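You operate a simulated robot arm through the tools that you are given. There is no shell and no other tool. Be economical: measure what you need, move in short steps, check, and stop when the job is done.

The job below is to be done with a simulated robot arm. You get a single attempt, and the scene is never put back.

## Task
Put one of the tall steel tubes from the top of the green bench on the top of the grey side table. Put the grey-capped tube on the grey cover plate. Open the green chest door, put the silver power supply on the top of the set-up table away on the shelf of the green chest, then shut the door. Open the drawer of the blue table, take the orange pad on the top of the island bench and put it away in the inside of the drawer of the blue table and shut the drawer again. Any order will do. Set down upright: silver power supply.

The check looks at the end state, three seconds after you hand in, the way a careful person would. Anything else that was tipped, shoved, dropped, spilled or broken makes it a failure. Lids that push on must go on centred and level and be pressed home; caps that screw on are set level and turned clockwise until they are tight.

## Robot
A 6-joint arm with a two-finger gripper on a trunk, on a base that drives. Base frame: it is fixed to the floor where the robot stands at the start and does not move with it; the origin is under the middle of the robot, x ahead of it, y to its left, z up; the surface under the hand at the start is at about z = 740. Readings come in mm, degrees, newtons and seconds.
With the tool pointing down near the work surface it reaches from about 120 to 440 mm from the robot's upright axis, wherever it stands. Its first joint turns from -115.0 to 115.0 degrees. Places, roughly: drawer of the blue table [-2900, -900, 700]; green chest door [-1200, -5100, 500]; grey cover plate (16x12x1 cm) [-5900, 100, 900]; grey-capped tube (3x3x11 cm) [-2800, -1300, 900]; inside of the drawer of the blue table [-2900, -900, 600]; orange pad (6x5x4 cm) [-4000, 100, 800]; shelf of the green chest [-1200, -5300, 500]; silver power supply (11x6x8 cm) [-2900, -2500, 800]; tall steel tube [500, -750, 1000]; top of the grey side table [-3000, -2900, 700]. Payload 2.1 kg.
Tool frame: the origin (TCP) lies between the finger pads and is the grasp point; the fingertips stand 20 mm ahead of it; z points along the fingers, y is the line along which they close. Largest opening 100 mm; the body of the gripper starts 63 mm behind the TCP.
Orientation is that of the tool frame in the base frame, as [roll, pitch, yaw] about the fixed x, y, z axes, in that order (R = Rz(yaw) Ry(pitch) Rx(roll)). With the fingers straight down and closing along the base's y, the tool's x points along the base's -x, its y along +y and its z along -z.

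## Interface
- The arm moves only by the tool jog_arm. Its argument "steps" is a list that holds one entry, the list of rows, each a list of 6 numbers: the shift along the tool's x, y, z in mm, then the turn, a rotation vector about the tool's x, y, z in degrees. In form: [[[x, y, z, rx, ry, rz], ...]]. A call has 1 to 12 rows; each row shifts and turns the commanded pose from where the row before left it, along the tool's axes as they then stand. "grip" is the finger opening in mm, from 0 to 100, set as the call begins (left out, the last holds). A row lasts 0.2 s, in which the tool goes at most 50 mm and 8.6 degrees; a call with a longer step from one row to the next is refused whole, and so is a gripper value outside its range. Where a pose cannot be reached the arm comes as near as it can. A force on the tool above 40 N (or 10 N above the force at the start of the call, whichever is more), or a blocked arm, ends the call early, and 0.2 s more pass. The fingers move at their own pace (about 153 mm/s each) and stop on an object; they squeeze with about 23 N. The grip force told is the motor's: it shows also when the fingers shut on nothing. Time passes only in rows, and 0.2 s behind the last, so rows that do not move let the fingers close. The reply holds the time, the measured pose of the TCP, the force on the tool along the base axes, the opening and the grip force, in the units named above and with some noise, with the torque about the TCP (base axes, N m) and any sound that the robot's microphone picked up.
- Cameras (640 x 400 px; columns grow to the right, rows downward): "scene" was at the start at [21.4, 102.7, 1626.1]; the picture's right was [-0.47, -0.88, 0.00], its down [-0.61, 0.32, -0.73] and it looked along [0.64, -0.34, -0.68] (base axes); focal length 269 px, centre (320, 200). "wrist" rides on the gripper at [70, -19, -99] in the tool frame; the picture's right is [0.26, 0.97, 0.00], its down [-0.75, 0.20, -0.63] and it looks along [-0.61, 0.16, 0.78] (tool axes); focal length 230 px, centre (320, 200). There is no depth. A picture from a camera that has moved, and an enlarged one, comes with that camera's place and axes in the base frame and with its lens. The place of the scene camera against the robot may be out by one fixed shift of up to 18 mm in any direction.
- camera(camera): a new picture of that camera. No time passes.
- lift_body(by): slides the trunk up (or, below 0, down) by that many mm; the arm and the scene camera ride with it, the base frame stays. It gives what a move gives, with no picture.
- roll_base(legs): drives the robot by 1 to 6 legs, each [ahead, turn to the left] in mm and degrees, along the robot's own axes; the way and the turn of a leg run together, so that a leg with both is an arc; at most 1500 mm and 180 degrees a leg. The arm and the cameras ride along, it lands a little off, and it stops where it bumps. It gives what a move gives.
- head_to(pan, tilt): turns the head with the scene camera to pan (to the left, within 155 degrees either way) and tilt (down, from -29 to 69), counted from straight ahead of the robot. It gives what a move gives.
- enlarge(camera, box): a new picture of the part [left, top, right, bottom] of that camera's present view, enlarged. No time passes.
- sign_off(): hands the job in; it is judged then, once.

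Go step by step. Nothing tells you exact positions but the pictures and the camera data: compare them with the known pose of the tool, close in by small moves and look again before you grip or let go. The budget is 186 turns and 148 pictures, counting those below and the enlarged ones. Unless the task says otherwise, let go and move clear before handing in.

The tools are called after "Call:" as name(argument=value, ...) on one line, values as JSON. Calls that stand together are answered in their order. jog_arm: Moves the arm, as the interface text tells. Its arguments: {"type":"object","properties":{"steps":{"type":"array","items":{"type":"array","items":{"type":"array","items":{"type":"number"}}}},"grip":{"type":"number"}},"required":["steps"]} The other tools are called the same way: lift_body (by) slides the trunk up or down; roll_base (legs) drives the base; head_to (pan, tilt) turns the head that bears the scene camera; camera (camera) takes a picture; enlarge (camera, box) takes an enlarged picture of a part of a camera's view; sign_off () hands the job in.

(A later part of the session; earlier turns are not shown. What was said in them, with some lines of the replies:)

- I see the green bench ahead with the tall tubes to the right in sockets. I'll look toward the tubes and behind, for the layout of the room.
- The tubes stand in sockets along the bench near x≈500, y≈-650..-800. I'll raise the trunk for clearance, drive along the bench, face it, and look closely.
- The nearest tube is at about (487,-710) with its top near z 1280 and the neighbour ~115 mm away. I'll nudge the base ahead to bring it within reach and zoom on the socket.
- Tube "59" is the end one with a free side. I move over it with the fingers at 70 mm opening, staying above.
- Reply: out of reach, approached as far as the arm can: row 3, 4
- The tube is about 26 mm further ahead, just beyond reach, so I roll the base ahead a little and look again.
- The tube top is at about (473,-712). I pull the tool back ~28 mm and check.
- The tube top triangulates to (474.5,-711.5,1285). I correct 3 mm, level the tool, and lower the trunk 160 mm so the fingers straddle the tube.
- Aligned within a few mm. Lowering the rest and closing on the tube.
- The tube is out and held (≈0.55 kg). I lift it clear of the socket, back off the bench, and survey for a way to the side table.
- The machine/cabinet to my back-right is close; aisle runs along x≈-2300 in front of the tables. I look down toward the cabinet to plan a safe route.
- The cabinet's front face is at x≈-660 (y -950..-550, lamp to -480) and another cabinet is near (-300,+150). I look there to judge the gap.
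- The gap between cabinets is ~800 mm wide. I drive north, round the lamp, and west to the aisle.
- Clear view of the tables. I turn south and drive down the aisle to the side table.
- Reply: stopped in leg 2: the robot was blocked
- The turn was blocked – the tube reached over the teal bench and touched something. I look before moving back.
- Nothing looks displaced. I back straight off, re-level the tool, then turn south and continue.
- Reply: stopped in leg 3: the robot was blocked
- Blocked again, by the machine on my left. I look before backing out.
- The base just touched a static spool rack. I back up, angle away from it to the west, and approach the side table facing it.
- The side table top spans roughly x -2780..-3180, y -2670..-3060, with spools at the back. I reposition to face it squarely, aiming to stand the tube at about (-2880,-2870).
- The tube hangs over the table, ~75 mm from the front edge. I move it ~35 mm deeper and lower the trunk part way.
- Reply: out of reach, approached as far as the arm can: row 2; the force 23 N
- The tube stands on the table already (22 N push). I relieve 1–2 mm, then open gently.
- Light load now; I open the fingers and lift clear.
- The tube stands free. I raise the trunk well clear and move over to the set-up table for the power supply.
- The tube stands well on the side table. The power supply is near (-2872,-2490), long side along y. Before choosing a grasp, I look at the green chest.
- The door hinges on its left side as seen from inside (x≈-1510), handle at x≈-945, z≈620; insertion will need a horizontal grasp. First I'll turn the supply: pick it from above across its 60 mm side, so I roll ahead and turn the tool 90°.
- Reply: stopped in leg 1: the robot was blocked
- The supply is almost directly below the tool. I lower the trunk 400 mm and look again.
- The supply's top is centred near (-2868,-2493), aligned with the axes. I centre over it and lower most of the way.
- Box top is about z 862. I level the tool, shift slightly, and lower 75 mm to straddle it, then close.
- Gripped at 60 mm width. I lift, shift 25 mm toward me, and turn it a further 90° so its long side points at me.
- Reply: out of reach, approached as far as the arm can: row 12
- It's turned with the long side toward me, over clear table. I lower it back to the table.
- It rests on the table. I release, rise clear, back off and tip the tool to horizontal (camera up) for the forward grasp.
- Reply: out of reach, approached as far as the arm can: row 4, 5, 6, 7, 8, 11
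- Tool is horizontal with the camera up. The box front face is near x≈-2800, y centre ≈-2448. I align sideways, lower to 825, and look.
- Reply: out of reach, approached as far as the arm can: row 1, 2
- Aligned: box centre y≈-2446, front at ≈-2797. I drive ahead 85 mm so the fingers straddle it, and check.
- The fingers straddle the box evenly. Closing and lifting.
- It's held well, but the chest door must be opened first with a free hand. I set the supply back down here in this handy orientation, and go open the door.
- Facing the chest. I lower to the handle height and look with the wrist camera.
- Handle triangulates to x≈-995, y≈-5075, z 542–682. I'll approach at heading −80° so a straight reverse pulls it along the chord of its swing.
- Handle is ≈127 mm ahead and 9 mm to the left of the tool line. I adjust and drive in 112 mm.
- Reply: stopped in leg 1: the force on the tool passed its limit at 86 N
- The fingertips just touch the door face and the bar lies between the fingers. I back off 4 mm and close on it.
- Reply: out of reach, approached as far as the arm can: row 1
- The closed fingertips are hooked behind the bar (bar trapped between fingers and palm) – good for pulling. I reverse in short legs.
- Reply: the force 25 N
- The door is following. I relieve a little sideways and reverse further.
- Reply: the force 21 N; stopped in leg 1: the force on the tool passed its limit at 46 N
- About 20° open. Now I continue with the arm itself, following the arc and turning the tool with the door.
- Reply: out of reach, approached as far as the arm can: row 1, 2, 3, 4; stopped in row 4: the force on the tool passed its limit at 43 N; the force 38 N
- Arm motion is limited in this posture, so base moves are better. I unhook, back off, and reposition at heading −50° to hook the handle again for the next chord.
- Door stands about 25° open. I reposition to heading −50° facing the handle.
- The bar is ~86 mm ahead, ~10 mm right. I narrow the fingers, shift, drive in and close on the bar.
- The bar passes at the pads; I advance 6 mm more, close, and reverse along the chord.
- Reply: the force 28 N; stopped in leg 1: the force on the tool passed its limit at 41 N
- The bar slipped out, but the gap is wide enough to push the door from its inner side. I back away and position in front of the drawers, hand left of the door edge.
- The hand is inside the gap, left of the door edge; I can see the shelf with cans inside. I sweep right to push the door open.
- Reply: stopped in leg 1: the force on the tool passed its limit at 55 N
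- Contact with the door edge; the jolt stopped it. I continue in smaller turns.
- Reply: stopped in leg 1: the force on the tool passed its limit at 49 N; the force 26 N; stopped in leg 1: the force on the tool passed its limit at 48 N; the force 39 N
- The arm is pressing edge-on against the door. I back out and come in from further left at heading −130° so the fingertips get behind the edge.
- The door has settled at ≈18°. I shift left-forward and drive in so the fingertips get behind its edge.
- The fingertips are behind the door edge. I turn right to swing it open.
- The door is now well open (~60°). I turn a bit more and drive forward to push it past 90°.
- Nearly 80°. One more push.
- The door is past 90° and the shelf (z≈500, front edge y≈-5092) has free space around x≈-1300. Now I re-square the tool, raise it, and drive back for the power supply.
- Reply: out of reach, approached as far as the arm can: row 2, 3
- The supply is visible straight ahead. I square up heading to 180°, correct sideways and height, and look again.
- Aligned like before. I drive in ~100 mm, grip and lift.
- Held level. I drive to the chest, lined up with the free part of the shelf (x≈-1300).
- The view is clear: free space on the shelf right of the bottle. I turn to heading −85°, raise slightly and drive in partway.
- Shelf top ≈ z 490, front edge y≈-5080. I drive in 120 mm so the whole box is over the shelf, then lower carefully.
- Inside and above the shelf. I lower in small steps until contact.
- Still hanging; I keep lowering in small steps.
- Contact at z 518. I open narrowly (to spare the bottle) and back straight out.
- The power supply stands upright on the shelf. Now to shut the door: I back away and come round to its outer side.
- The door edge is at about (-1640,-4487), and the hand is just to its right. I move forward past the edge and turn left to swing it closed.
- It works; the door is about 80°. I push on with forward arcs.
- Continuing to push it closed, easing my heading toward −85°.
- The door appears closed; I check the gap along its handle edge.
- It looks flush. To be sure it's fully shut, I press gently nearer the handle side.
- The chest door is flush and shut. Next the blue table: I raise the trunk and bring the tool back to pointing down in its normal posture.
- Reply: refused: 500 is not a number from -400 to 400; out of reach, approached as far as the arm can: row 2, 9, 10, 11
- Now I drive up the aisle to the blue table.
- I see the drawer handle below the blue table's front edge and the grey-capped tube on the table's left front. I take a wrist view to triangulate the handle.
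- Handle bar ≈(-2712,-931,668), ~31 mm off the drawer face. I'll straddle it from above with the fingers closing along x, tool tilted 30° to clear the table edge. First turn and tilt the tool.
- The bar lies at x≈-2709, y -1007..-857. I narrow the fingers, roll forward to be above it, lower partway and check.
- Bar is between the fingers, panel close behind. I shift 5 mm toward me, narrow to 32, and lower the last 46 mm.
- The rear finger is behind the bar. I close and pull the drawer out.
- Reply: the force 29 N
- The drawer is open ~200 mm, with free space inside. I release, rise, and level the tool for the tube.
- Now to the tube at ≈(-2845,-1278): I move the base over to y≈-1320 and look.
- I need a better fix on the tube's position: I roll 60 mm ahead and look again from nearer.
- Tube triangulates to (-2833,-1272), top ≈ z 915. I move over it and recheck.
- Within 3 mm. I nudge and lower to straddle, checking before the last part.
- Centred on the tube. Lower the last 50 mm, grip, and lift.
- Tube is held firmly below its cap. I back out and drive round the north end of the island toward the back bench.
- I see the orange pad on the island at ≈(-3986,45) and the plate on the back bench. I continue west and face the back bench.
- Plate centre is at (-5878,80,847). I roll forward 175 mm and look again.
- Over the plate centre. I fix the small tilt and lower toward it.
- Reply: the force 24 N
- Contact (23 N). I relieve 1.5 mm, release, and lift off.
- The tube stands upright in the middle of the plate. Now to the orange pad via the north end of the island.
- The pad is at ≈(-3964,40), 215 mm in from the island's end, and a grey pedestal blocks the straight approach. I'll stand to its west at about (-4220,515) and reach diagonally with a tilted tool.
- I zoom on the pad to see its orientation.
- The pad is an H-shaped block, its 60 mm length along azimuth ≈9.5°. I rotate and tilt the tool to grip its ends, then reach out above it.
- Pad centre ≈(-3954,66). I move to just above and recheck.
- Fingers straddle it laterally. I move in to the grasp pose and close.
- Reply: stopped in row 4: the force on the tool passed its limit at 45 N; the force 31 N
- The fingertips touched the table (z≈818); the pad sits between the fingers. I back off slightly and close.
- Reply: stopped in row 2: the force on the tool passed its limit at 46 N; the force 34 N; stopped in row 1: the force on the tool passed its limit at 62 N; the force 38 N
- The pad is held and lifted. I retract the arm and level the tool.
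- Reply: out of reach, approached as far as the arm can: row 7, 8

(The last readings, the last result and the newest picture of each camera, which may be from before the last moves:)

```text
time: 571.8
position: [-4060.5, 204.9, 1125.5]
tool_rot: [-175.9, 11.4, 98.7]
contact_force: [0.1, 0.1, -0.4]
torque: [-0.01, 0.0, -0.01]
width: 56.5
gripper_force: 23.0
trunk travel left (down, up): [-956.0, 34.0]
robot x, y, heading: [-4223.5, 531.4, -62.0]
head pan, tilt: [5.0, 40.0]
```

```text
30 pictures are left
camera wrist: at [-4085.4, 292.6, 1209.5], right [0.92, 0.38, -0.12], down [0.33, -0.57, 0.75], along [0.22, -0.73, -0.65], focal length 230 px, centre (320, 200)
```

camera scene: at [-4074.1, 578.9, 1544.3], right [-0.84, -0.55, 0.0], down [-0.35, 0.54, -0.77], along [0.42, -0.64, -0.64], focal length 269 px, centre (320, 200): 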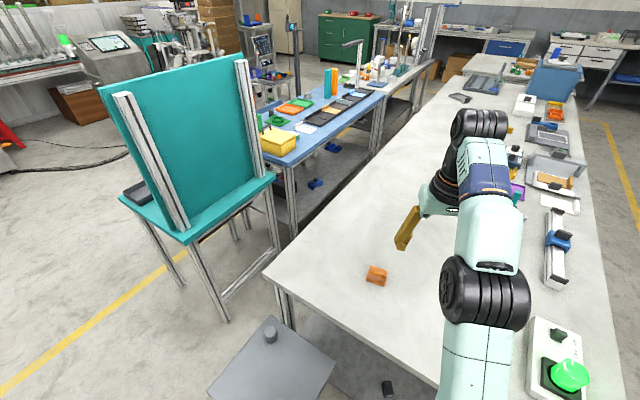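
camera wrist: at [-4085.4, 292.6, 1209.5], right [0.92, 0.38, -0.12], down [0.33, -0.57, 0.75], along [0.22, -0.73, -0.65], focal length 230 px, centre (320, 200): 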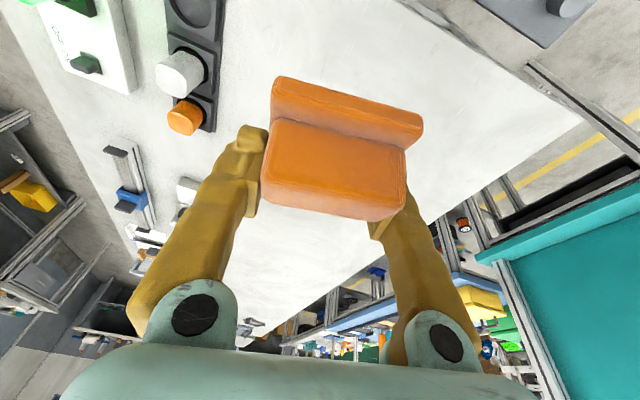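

Now I straighten the tool and drive back round to the drawer.

Call:
jog_arm(steps=[[[0, 0, -30, 0, 0, 0], [0, 0, -30, 0, 0, 0], [0, 0, -30, 0, 0, 0], [0, 0, -30, 0, 0, 0], [0, 0, 0, 4, 6, 0], [0, 0, 0, 0, 5.5, 0], [0, 0, 0, 0, 0, 0]]])

Call:
roll_base(legs=[[-330, 0], [0, 62], [1120, 0], [1120, 0], [0, -90], [870, 0]])

Call:
roll_base(legs=[[870, 0], [0, -90]])

Call:
head_to(pan=0, tilt=48)

Call:
camera(camera="scene")

```text
time: 573.4
position: [-4057.7, 231.8, 1243.5]
tool_rot: [-172.1, 0.0, 97.3]
contact_force: [-0.1, 0.9, -0.1]
torque: [-0.01, 0.01, 0.0]
width: 56.5
gripper_force: 22.7
trunk travel left (down, up): [-956.0, 34.0]
robot x, y, heading: [-4219.2, 532.9, -61.8]
head pan, tilt: [5.0, 40.0]
```

```text
time: 596.9
position: [-2099.5, -360.7, 1242.9]
tool_rot: [-172.1, 0.1, 70.0]
contact_force: [-0.3, -0.8, -1.1]
torque: [0.0, -0.02, -0.01]
width: 56.5
gripper_force: 22.7
trunk travel left (down, up): [-956.0, 34.0]
robot x, y, heading: [-2105.2, -14.0, -89.0]
head pan, tilt: [5.0, 40.0]
```

```text
time: 605.3
position: [-2445.6, -891.0, 1242.2]
tool_rot: [-172.0, 0.0, -20.7]
contact_force: [0.5, 0.8, 0.4]
torque: [0.02, 0.03, 0.01]
width: 56.7
gripper_force: 23.0
trunk travel left (down, up): [-956.0, 34.0]
robot x, y, heading: [-2099.6, -884.7, -179.8]
head pan, tilt: [5.0, 40.0]
```

```text
time: 606.0
position: [-2445.3, -891.5, 1244.1]
tool_rot: [-172.1, -0.1, -20.6]
contact_force: [0.3, 0.1, -1.1]
torque: [0.01, 0.01, 0.03]
width: 56.2
gripper_force: 22.6
trunk travel left (down, up): [-956.0, 34.0]
robot x, y, heading: [-2099.4, -884.3, -179.6]
head pan, tilt: [0.0, 48.0]
```

```text
29 pictures are left
camera scene: at [-2111.4, -1021.7, 1752.9], right [-0.01, 1.0, 0.0], down [0.74, 0.0, -0.67], along [-0.67, 0.0, -0.74], focal length 269 px, centre (320, 200)
```

scene: 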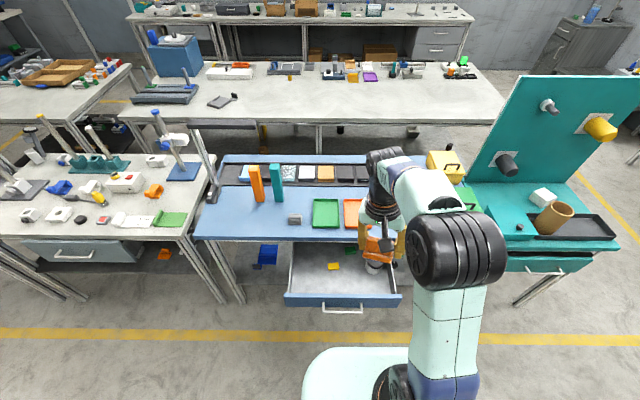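

The drawer's left part is free (target ≈(-2645,-1065)). I level the tool and shift the base over.

Call:
jog_arm(steps=[[[0, 0, 0, -8, 0, 0], [0, 0, 0, 0, 0, -8], [0, 0, 0, 0, 0, -8], [0, 0, 0, 0, 0, -4], [0, 0, 0, 0, 0, 0]]])

Call:
roll_base(legs=[[0, 90], [176, 0], [0, -90], [195, 0]])

Call:
lift_body(by=-300)

Call:
camera(camera="wrist")

Call:
camera(camera="scene")

```text
time: 607.2
position: [-2444.6, -891.1, 1242.9]
tool_rot: [179.9, -0.1, -0.5]
contact_force: [-0.8, -1.0, -0.8]
torque: [-0.02, 0.0, 0.02]
width: 56.4
gripper_force: 23.2
trunk travel left (down, up): [-956.0, 34.0]
robot x, y, heading: [-2100.3, -881.9, -179.8]
head pan, tilt: [0.0, 48.0]
```

```text
time: 617.6
position: [-2636.1, -1087.5, 1244.1]
tool_rot: [179.9, 0.3, 0.9]
contact_force: [0.7, 0.1, -0.9]
torque: [0.0, 0.04, 0.02]
width: 56.4
gripper_force: 23.8
trunk travel left (down, up): [-956.0, 34.0]
robot x, y, heading: [-2294.6, -1069.8, -178.5]
head pan, tilt: [0.0, 48.0]
```

```text
time: 620.6
position: [-2637.5, -1086.3, 942.1]
tool_rot: [179.9, 0.0, 0.9]
contact_force: [0.3, 0.4, -0.4]
torque: [-0.02, 0.0, -0.05]
width: 56.5
gripper_force: 22.8
trunk travel left (down, up): [-656.0, 334.0]
robot x, y, heading: [-2294.3, -1070.9, -178.2]
head pan, tilt: [0.0, 48.0]
```

```text
28 pictures are left
camera wrist: at [-2567.7, -1065.7, 1041.6], right [0.27, -0.96, 0.0], down [-0.75, -0.21, 0.63], along [-0.61, -0.17, -0.78], focal length 230 px, centre (320, 200)
```

wrist: 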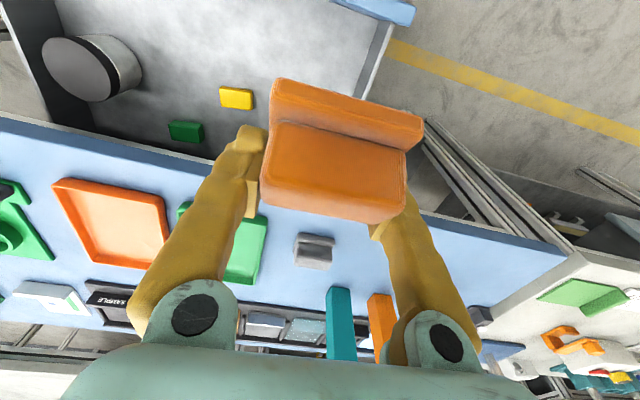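

```text
27 pictures are left
camera scene: at [-2301.0, -1209.6, 1452.9], right [-0.03, 1.0, 0.0], down [0.74, 0.02, -0.67], along [-0.67, -0.02, -0.74], focal length 269 px, centre (320, 200)
```

scene: 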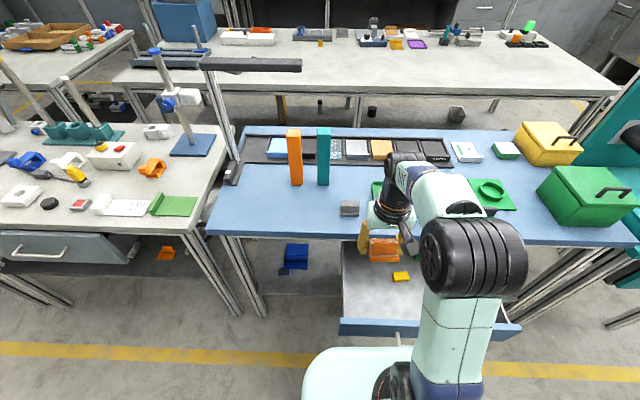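

The pad needs tilting back toward flat and a bit more clearance from the left wall. I adjust, then lower into the drawer.

Call:
jog_arm(steps=[[[-18, -18, 0, 0, 0, 0], [-17, -18, 0, 0, 0, 0], [0, 0, 0, 0, -7, 0], [0, 0, 0, 0, -7, 0], [0, 0, 0, 0, -6, 0], [0, 0, 0, 0, 0, 0]]])

Call:
lift_body(by=-180)

Call:
camera(camera="wrist")

Call:
camera(camera="scene")

```text
time: 622.0
position: [-2674.4, -1051.0, 942.9]
tool_rot: [179.9, 20.2, 0.8]
contact_force: [-0.1, 0.2, -0.7]
torque: [-0.01, 0.0, -0.02]
width: 56.2
gripper_force: 23.2
trunk travel left (down, up): [-656.0, 334.0]
robot x, y, heading: [-2294.5, -1067.4, -178.3]
head pan, tilt: [0.0, 48.0]
```

```text
time: 624.0
position: [-2673.2, -1051.6, 762.5]
tool_rot: [179.9, 20.0, 0.8]
contact_force: [0.2, 0.0, -1.1]
torque: [0.0, 0.02, -0.01]
width: 56.6
gripper_force: 23.1
trunk travel left (down, up): [-476.0, 514.0]
robot x, y, heading: [-2296.3, -1069.9, -178.2]
head pan, tilt: [0.0, 48.0]
```

```text
26 pictures are left
camera wrist: at [-2574.1, -1029.9, 831.7], right [0.26, -0.96, -0.09], down [-0.49, -0.21, 0.85], along [-0.83, -0.18, -0.52], focal length 230 px, centre (320, 200)
```

wrist: 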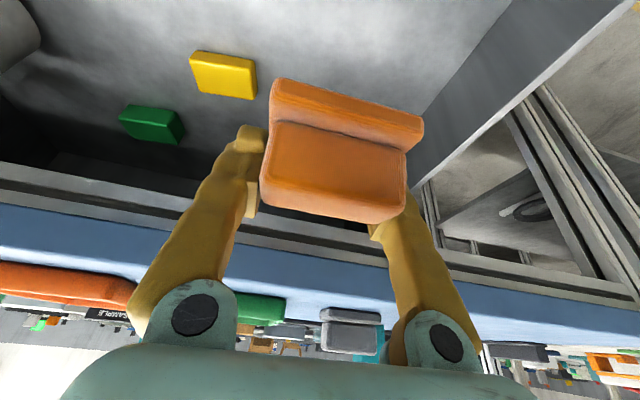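

```text
25 pictures are left
camera scene: at [-2300.9, -1209.5, 1272.9], right [-0.03, 1.0, 0.0], down [0.74, 0.02, -0.67], along [-0.67, -0.02, -0.74], focal length 269 px, centre (320, 200)
```

scene: 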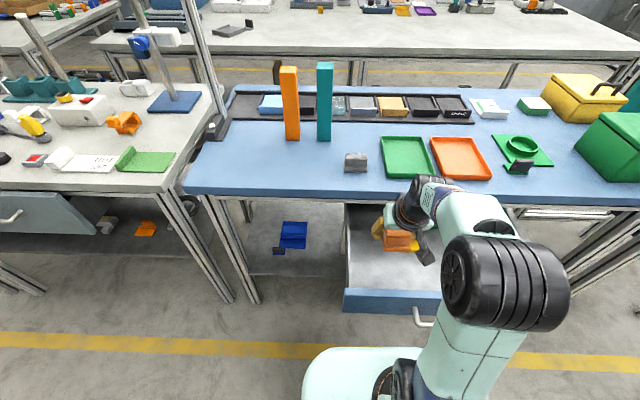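

Clear inside the drawer walls. I lower further in steps until contact.

Call:
lift_body(by=-75)

Call:
lift_body(by=-12)

Call:
camera(camera="wrist")

```text
time: 625.1
position: [-2673.8, -1051.7, 686.6]
tool_rot: [179.9, 20.0, 0.8]
contact_force: [0.2, 0.4, 0.3]
torque: [0.0, 0.03, -0.01]
width: 56.6
gripper_force: 23.0
trunk travel left (down, up): [-401.0, 589.0]
robot x, y, heading: [-2296.8, -1068.5, -178.0]
head pan, tilt: [0.0, 48.0]
```

```text
time: 625.7
position: [-2674.1, -1052.6, 676.1]
tool_rot: [179.9, 19.9, 0.8]
contact_force: [0.3, -0.2, -1.0]
torque: [-0.01, 0.0, 0.01]
width: 56.2
gripper_force: 23.4
trunk travel left (down, up): [-389.0, 601.0]
robot x, y, heading: [-2295.4, -1075.8, -178.0]
head pan, tilt: [0.0, 48.0]
```

```text
24 pictures are left
camera wrist: at [-2574.1, -1029.9, 744.6], right [0.26, -0.96, -0.09], down [-0.49, -0.21, 0.85], along [-0.83, -0.18, -0.52], focal length 230 px, centre (320, 200)
```

wrist: 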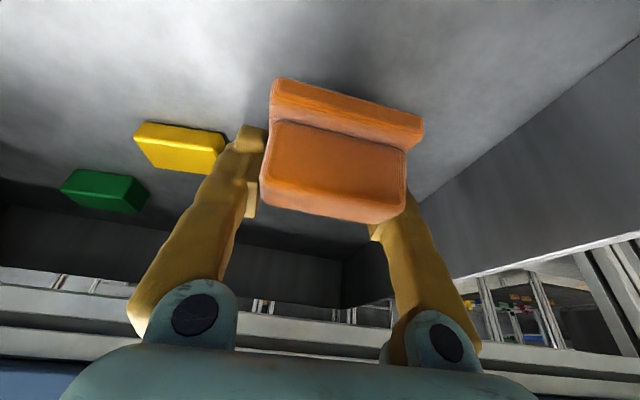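

Call:
lift_body(by=-8)

Call:
lift_body(by=-8)

Call:
lift_body(by=-6)

Call:
camera(camera="wrist")

```text
time: 626.3
position: [-2674.1, -1051.5, 667.8]
tool_rot: [179.9, 20.0, 0.7]
contact_force: [0.4, 0.2, -1.0]
torque: [-0.03, 0.03, 0.01]
width: 56.2
gripper_force: 23.0
trunk travel left (down, up): [-381.0, 609.0]
robot x, y, heading: [-2292.2, -1069.5, -178.3]
head pan, tilt: [0.0, 48.0]
```

```text
time: 626.9
position: [-2673.1, -1051.8, 659.9]
tool_rot: [179.9, 20.0, 0.9]
contact_force: [0.0, 0.7, 11.0]
torque: [0.21, -1.38, -0.02]
width: 56.6
gripper_force: 22.6
trunk travel left (down, up): [-373.0, 617.0]
robot x, y, heading: [-2295.6, -1070.8, -178.3]
head pan, tilt: [0.0, 48.0]
```

```text
time: 627.2
position: [-2674.5, -1051.7, 660.0]
tool_rot: [-179.9, 20.2, 0.9]
contact_force: [-0.5, -1.9, 5.2]
torque: [0.16, -0.75, -0.03]
width: 56.6
gripper_force: 23.2
trunk travel left (down, up): [-372.0, 618.0]
robot x, y, heading: [-2293.8, -1072.5, -178.0]
head pan, tilt: [0.0, 48.0]
stopped: the force on the tool passed its limit at 52 N (the readings are from after the stop); the commanded pose is now the measured one
```

```text
23 pictures are left
camera wrist: at [-2575.0, -1029.7, 728.0], right [0.26, -0.96, -0.09], down [-0.48, -0.21, 0.85], along [-0.84, -0.18, -0.52], focal length 230 px, centre (320, 200)
```

wrist: 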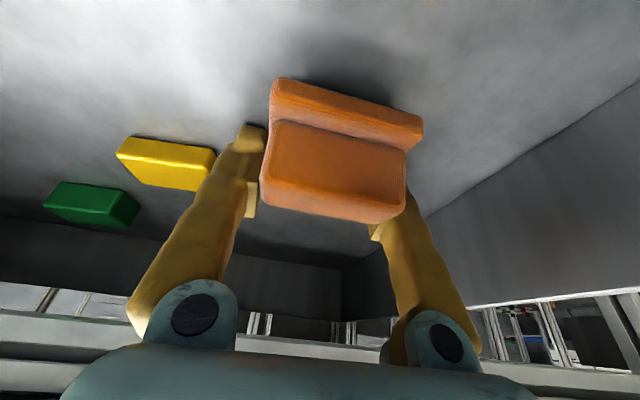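

The contact is the wrist camera rig on the drawer front (torque says ~125 mm toward me), not the floor. I raise, shift 30 mm deeper, and lower again.

Call:
lift_body(by=14)

Call:
jog_arm(steps=[[[-14.1, 0, 5.1, 0, 0, 0], [-14.1, 0, 5.1, 0, 0, 0], [0, 0, 0, 0, 0, 0]]])

Call:
lift_body(by=-18)

Call:
lift_body(by=-6)

Call:
lift_body(by=-6)

```text
time: 627.9
position: [-2676.2, -1051.6, 673.7]
tool_rot: [179.9, 20.1, 0.9]
contact_force: [-0.6, -0.1, -0.3]
torque: [0.01, 0.01, -0.02]
width: 56.4
gripper_force: 23.0
trunk travel left (down, up): [-386.0, 604.0]
robot x, y, heading: [-2297.0, -1074.4, -178.3]
head pan, tilt: [0.0, 48.0]
```

```text
time: 628.6
position: [-2703.6, -1052.2, 674.8]
tool_rot: [-180.0, 20.2, 1.0]
contact_force: [0.0, -0.6, -0.1]
torque: [-0.02, 0.02, -0.01]
width: 56.4
gripper_force: 22.7
trunk travel left (down, up): [-386.0, 604.0]
robot x, y, heading: [-2297.5, -1071.0, -178.3]
head pan, tilt: [0.0, 48.0]
```

```text
time: 629.3
position: [-2703.1, -1051.5, 658.3]
tool_rot: [179.9, 20.6, 1.0]
contact_force: [-0.9, 0.0, 20.9]
torque: [-0.02, 0.0, 0.04]
width: 56.5
gripper_force: 23.2
trunk travel left (down, up): [-368.0, 622.0]
robot x, y, heading: [-2291.6, -1068.2, -178.2]
head pan, tilt: [0.0, 48.0]
```

```text
time: 629.7
position: [-2707.3, -1051.5, 659.2]
tool_rot: [-179.9, 21.4, 0.9]
contact_force: [-1.4, 0.1, 17.4]
torque: [-0.16, -0.05, -0.04]
width: 56.3
gripper_force: 22.9
trunk travel left (down, up): [-366.0, 624.0]
robot x, y, heading: [-2295.4, -1069.5, -178.5]
head pan, tilt: [0.0, 48.0]
stopped: the force on the tool passed its limit at 45 N (the readings are from after the stop); the commanded pose is now the measured one
```

```text
time: 630.1
position: [-2710.5, -1051.2, 658.7]
tool_rot: [-179.9, 22.2, 1.0]
contact_force: [-1.9, -1.0, 18.6]
torque: [-0.25, -0.04, 0.01]
width: 56.4
gripper_force: 23.1
trunk travel left (down, up): [-362.0, 628.0]
robot x, y, heading: [-2292.3, -1071.7, -178.1]
head pan, tilt: [0.0, 48.0]
stopped: the force on the tool passed its limit at 46 N (the readings are from after the stop); the commanded pose is now the measured one
```

Now it's the drawer floor under the pad. I ease up 3 mm, release, and rise.

Call:
lift_body(by=3)

Call:
jog_arm(steps=[[[0, 0, 0, 0, 0, 0], [0, 0, 0, 0, 0, 0]]], grip=74)

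Call:
camera(camera="wrist")

Call:
lift_body(by=200)

Call:
camera(camera="wrist")

```text
time: 630.6
position: [-2708.2, -1052.5, 659.5]
tool_rot: [-179.8, 21.7, 1.0]
contact_force: [0.7, -0.3, 3.9]
torque: [-0.12, -0.01, -0.03]
width: 56.4
gripper_force: 23.1
trunk travel left (down, up): [-365.0, 625.0]
robot x, y, heading: [-2295.4, -1069.6, -178.1]
head pan, tilt: [0.0, 48.0]
```

```text
time: 631.2
position: [-2709.3, -1052.0, 660.1]
tool_rot: [-179.9, 21.6, 1.0]
contact_force: [-1.3, -0.8, 0.0]
torque: [0.03, 0.02, 0.0]
width: 74.1
gripper_force: 0.1
trunk travel left (down, up): [-365.0, 625.0]
robot x, y, heading: [-2296.1, -1073.9, -178.3]
head pan, tilt: [0.0, 48.0]
```

```text
22 pictures are left
camera wrist: at [-2607.7, -1029.9, 725.1], right [0.26, -0.96, -0.1], down [-0.46, -0.21, 0.86], along [-0.85, -0.18, -0.5], focal length 230 px, centre (320, 200)
```

wrist: 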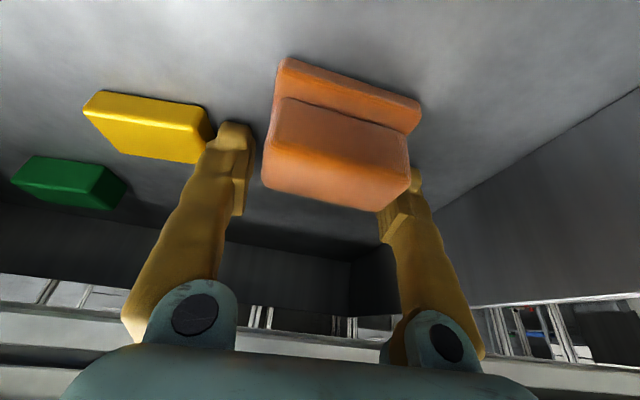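

```text
time: 633.4
position: [-2708.8, -1051.3, 859.3]
tool_rot: [-179.8, 21.7, 1.1]
contact_force: [0.3, 1.0, 0.0]
torque: [-0.01, 0.01, -0.01]
width: 73.9
gripper_force: 0.0
trunk travel left (down, up): [-565.0, 425.0]
robot x, y, heading: [-2291.7, -1067.8, -178.0]
head pan, tilt: [0.0, 48.0]
```

```text
21 pictures are left
camera wrist: at [-2607.8, -1030.0, 925.2], right [0.26, -0.96, -0.1], down [-0.46, -0.21, 0.86], along [-0.85, -0.18, -0.5], focal length 230 px, centre (320, 200)
```

wrist: 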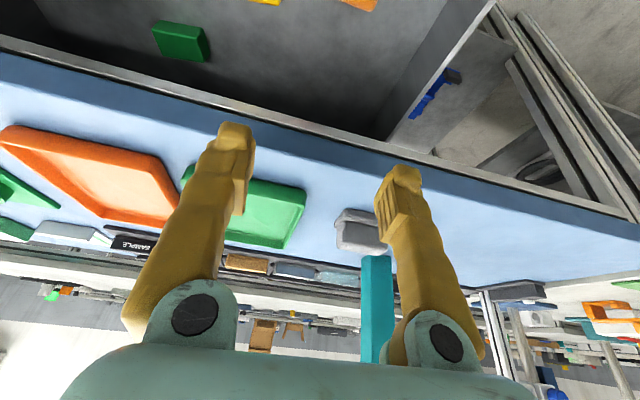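

The pad lies in the drawer. I back off, close the fingers, lower to panel height, and push the drawer shut.

Call:
roll_base(legs=[[-245, 0]])

Call:
jog_arm(steps=[[[0, 0, 0, 0, 0, 0], [0, 0, 0, 0, 0, 0]]], grip=0)

Call:
lift_body(by=-150)

Call:
camera(camera="scene")

```text
time: 635.2
position: [-2464.7, -1043.1, 860.3]
tool_rot: [-179.9, 21.7, 1.0]
contact_force: [0.6, -0.1, 0.5]
torque: [0.03, 0.0, 0.0]
width: 74.1
gripper_force: 0.0
trunk travel left (down, up): [-565.0, 425.0]
robot x, y, heading: [-2049.1, -1062.7, -178.1]
head pan, tilt: [0.0, 48.0]
```

```text
time: 635.8
position: [-2464.2, -1043.0, 859.1]
tool_rot: [-179.8, 21.7, 0.9]
contact_force: [0.5, -0.6, 0.1]
torque: [0.07, 0.01, -0.02]
width: 0.2
gripper_force: 23.6
trunk travel left (down, up): [-565.0, 425.0]
robot x, y, heading: [-2049.8, -1062.7, -178.3]
head pan, tilt: [0.0, 48.0]
```

```text
time: 637.5
position: [-2465.0, -1042.5, 709.2]
tool_rot: [-180.0, 21.7, 0.9]
contact_force: [-0.3, 0.0, 0.2]
torque: [-0.01, 0.01, 0.01]
width: 0.0
gripper_force: 23.0
trunk travel left (down, up): [-415.0, 575.0]
robot x, y, heading: [-2050.9, -1065.8, -178.3]
head pan, tilt: [0.0, 48.0]
```

```text
20 pictures are left
camera scene: at [-2055.7, -1202.0, 1211.7], right [-0.03, 1.0, 0.0], down [0.74, 0.02, -0.67], along [-0.67, -0.02, -0.74], focal length 269 px, centre (320, 200)
```

scene: 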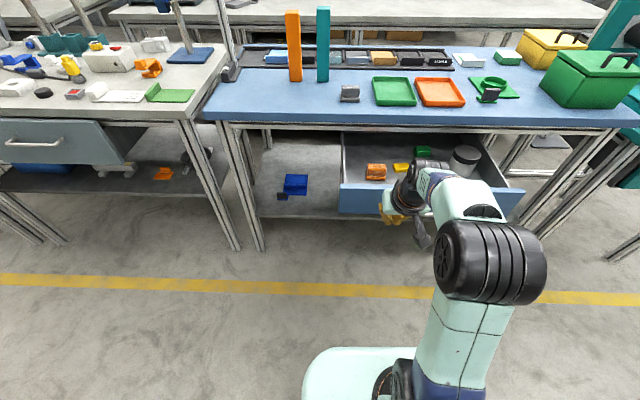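

The pad sits flat in the drawer. I push the drawer closed.

Call:
roll_base(legs=[[60, 0], [70, 0], [60, 0], [40, 0]])

Call:
camera(camera="scene")

```text
time: 640.2
position: [-2693.7, -1049.8, 709.8]
tool_rot: [-179.9, 21.5, 0.8]
contact_force: [0.1, -0.3, 0.2]
torque: [0.0, -0.02, -0.03]
width: 0.1
gripper_force: 29.5
trunk travel left (down, up): [-415.0, 575.0]
robot x, y, heading: [-2278.4, -1067.0, -178.1]
head pan, tilt: [0.0, 48.0]
```

```text
19 pictures are left
camera scene: at [-2286.7, -1208.7, 1211.6], right [-0.03, 1.0, 0.0], down [0.74, 0.02, -0.67], along [-0.67, -0.02, -0.74], focal length 269 px, centre (320, 200)
```

scene: 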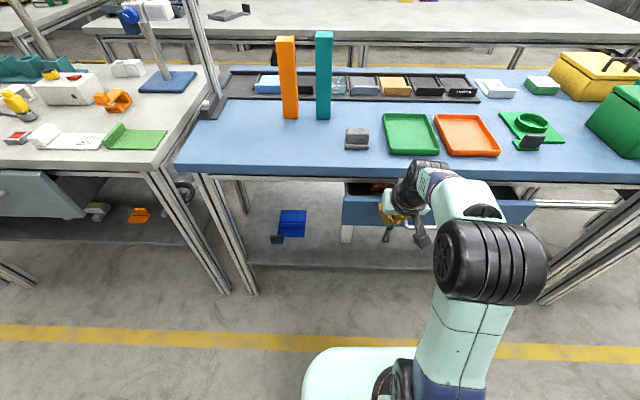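

Still a little open; I push on in small steps until it stops.

Call:
roll_base(legs=[[25, 0], [20, 0], [15, 0], [15, 0], [15, 0]])

Call:
camera(camera="scene")

```text
time: 641.4
position: [-2725.1, -1050.3, 708.4]
tool_rot: [180.0, 20.6, 0.8]
contact_force: [13.4, -0.1, 6.0]
torque: [0.03, 0.04, -0.09]
width: 0.1
gripper_force: 29.0
trunk travel left (down, up): [-415.0, 575.0]
robot x, y, heading: [-2318.8, -1072.0, -178.4]
head pan, tilt: [0.0, 48.0]
stopped in leg 2: the force on the tool passed its limit at 48 N (the readings are from after the stop); the commanded pose is now the measured one
```

```text
18 pictures are left
camera scene: at [-2320.9, -1209.9, 1211.7], right [-0.03, 1.0, 0.0], down [0.74, 0.02, -0.67], along [-0.67, -0.02, -0.74], focal length 269 px, centre (320, 200)
```

scene: 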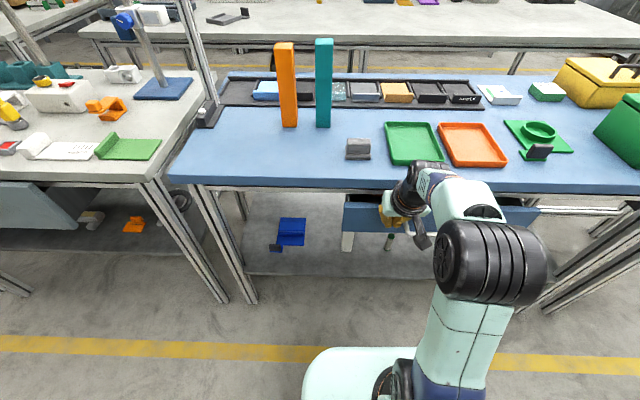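

It hit a firm stop at the same position the drawer had at the start. One more gentle push to confirm.

Call:
roll_base(legs=[[12, 0]])

Call:
roll_base(legs=[[-350, 0]])

Call:
enlarge(camera="scene", box=[180, 60, 480, 250])

```text
time: 642.2
position: [-2726.3, -1050.6, 704.0]
tool_rot: [179.9, 19.1, 0.8]
contact_force: [16.9, -0.4, 5.9]
torque: [-0.03, -0.02, -0.14]
width: 0.1
gripper_force: 29.4
trunk travel left (down, up): [-415.0, 575.0]
robot x, y, heading: [-2320.0, -1069.0, -178.4]
head pan, tilt: [0.0, 48.0]
stopped in leg 1: the force on the tool passed its limit at 46 N (the readings are from after the stop); the commanded pose is now the measured one
```

```text
time: 644.5
position: [-2380.0, -1042.7, 703.8]
tool_rot: [179.9, 19.2, 1.2]
contact_force: [-0.2, 0.0, 0.1]
torque: [0.02, 0.02, -0.03]
width: 0.2
gripper_force: 29.3
trunk travel left (down, up): [-415.0, 575.0]
robot x, y, heading: [-1975.4, -1062.6, -178.2]
head pan, tilt: [0.0, 48.0]
```

```text
2.11 times, centred on (330, 155) of scene
camera zoom: at [-1980.9, -1199.5, 1211.7], right [-0.03, 1.0, 0.0], down [0.74, 0.02, -0.67], along [-0.67, -0.02, -0.74], focal length 567 px, centre (299, 295)
```

zoom: 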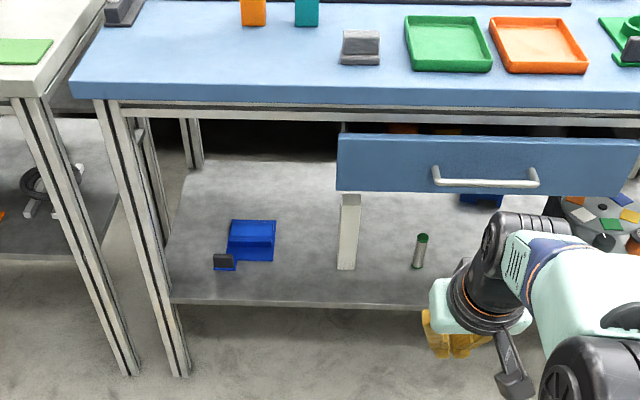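

Everything is in place: the tube stands on the side table, the capped tube on the plate, the supply is on the chest shelf with the door shut, and the pad is in the drawer with the drawer shut against its stop. The hand is clear, so I hand in.

Call:
sign_off()

```text
The job is handed in.
```

I've handed the job in. All four parts looked done in my last pictures of each, but I haven't seen the result of the check.

- **Steel tube:** one tall tube (marked 59) stands upright on the grey side table.
- **Grey-capped tube:** it stands upright near the middle of the grey cover plate.
- **Power supply:** it stands upright on the green chest shelf, and the chest door is shut flush.
- **Orange pad:** it lies flat in the blue table's drawer. The drawer is pushed to a firm stop at about the position it started from, though a narrow gap still shows above its front.

While driving with the tall tube I was blocked twice, once at the teal bench and once by the spool rack on the machine. I saw nothing displaced either time. The hand was empty and clear of everything at hand-in.
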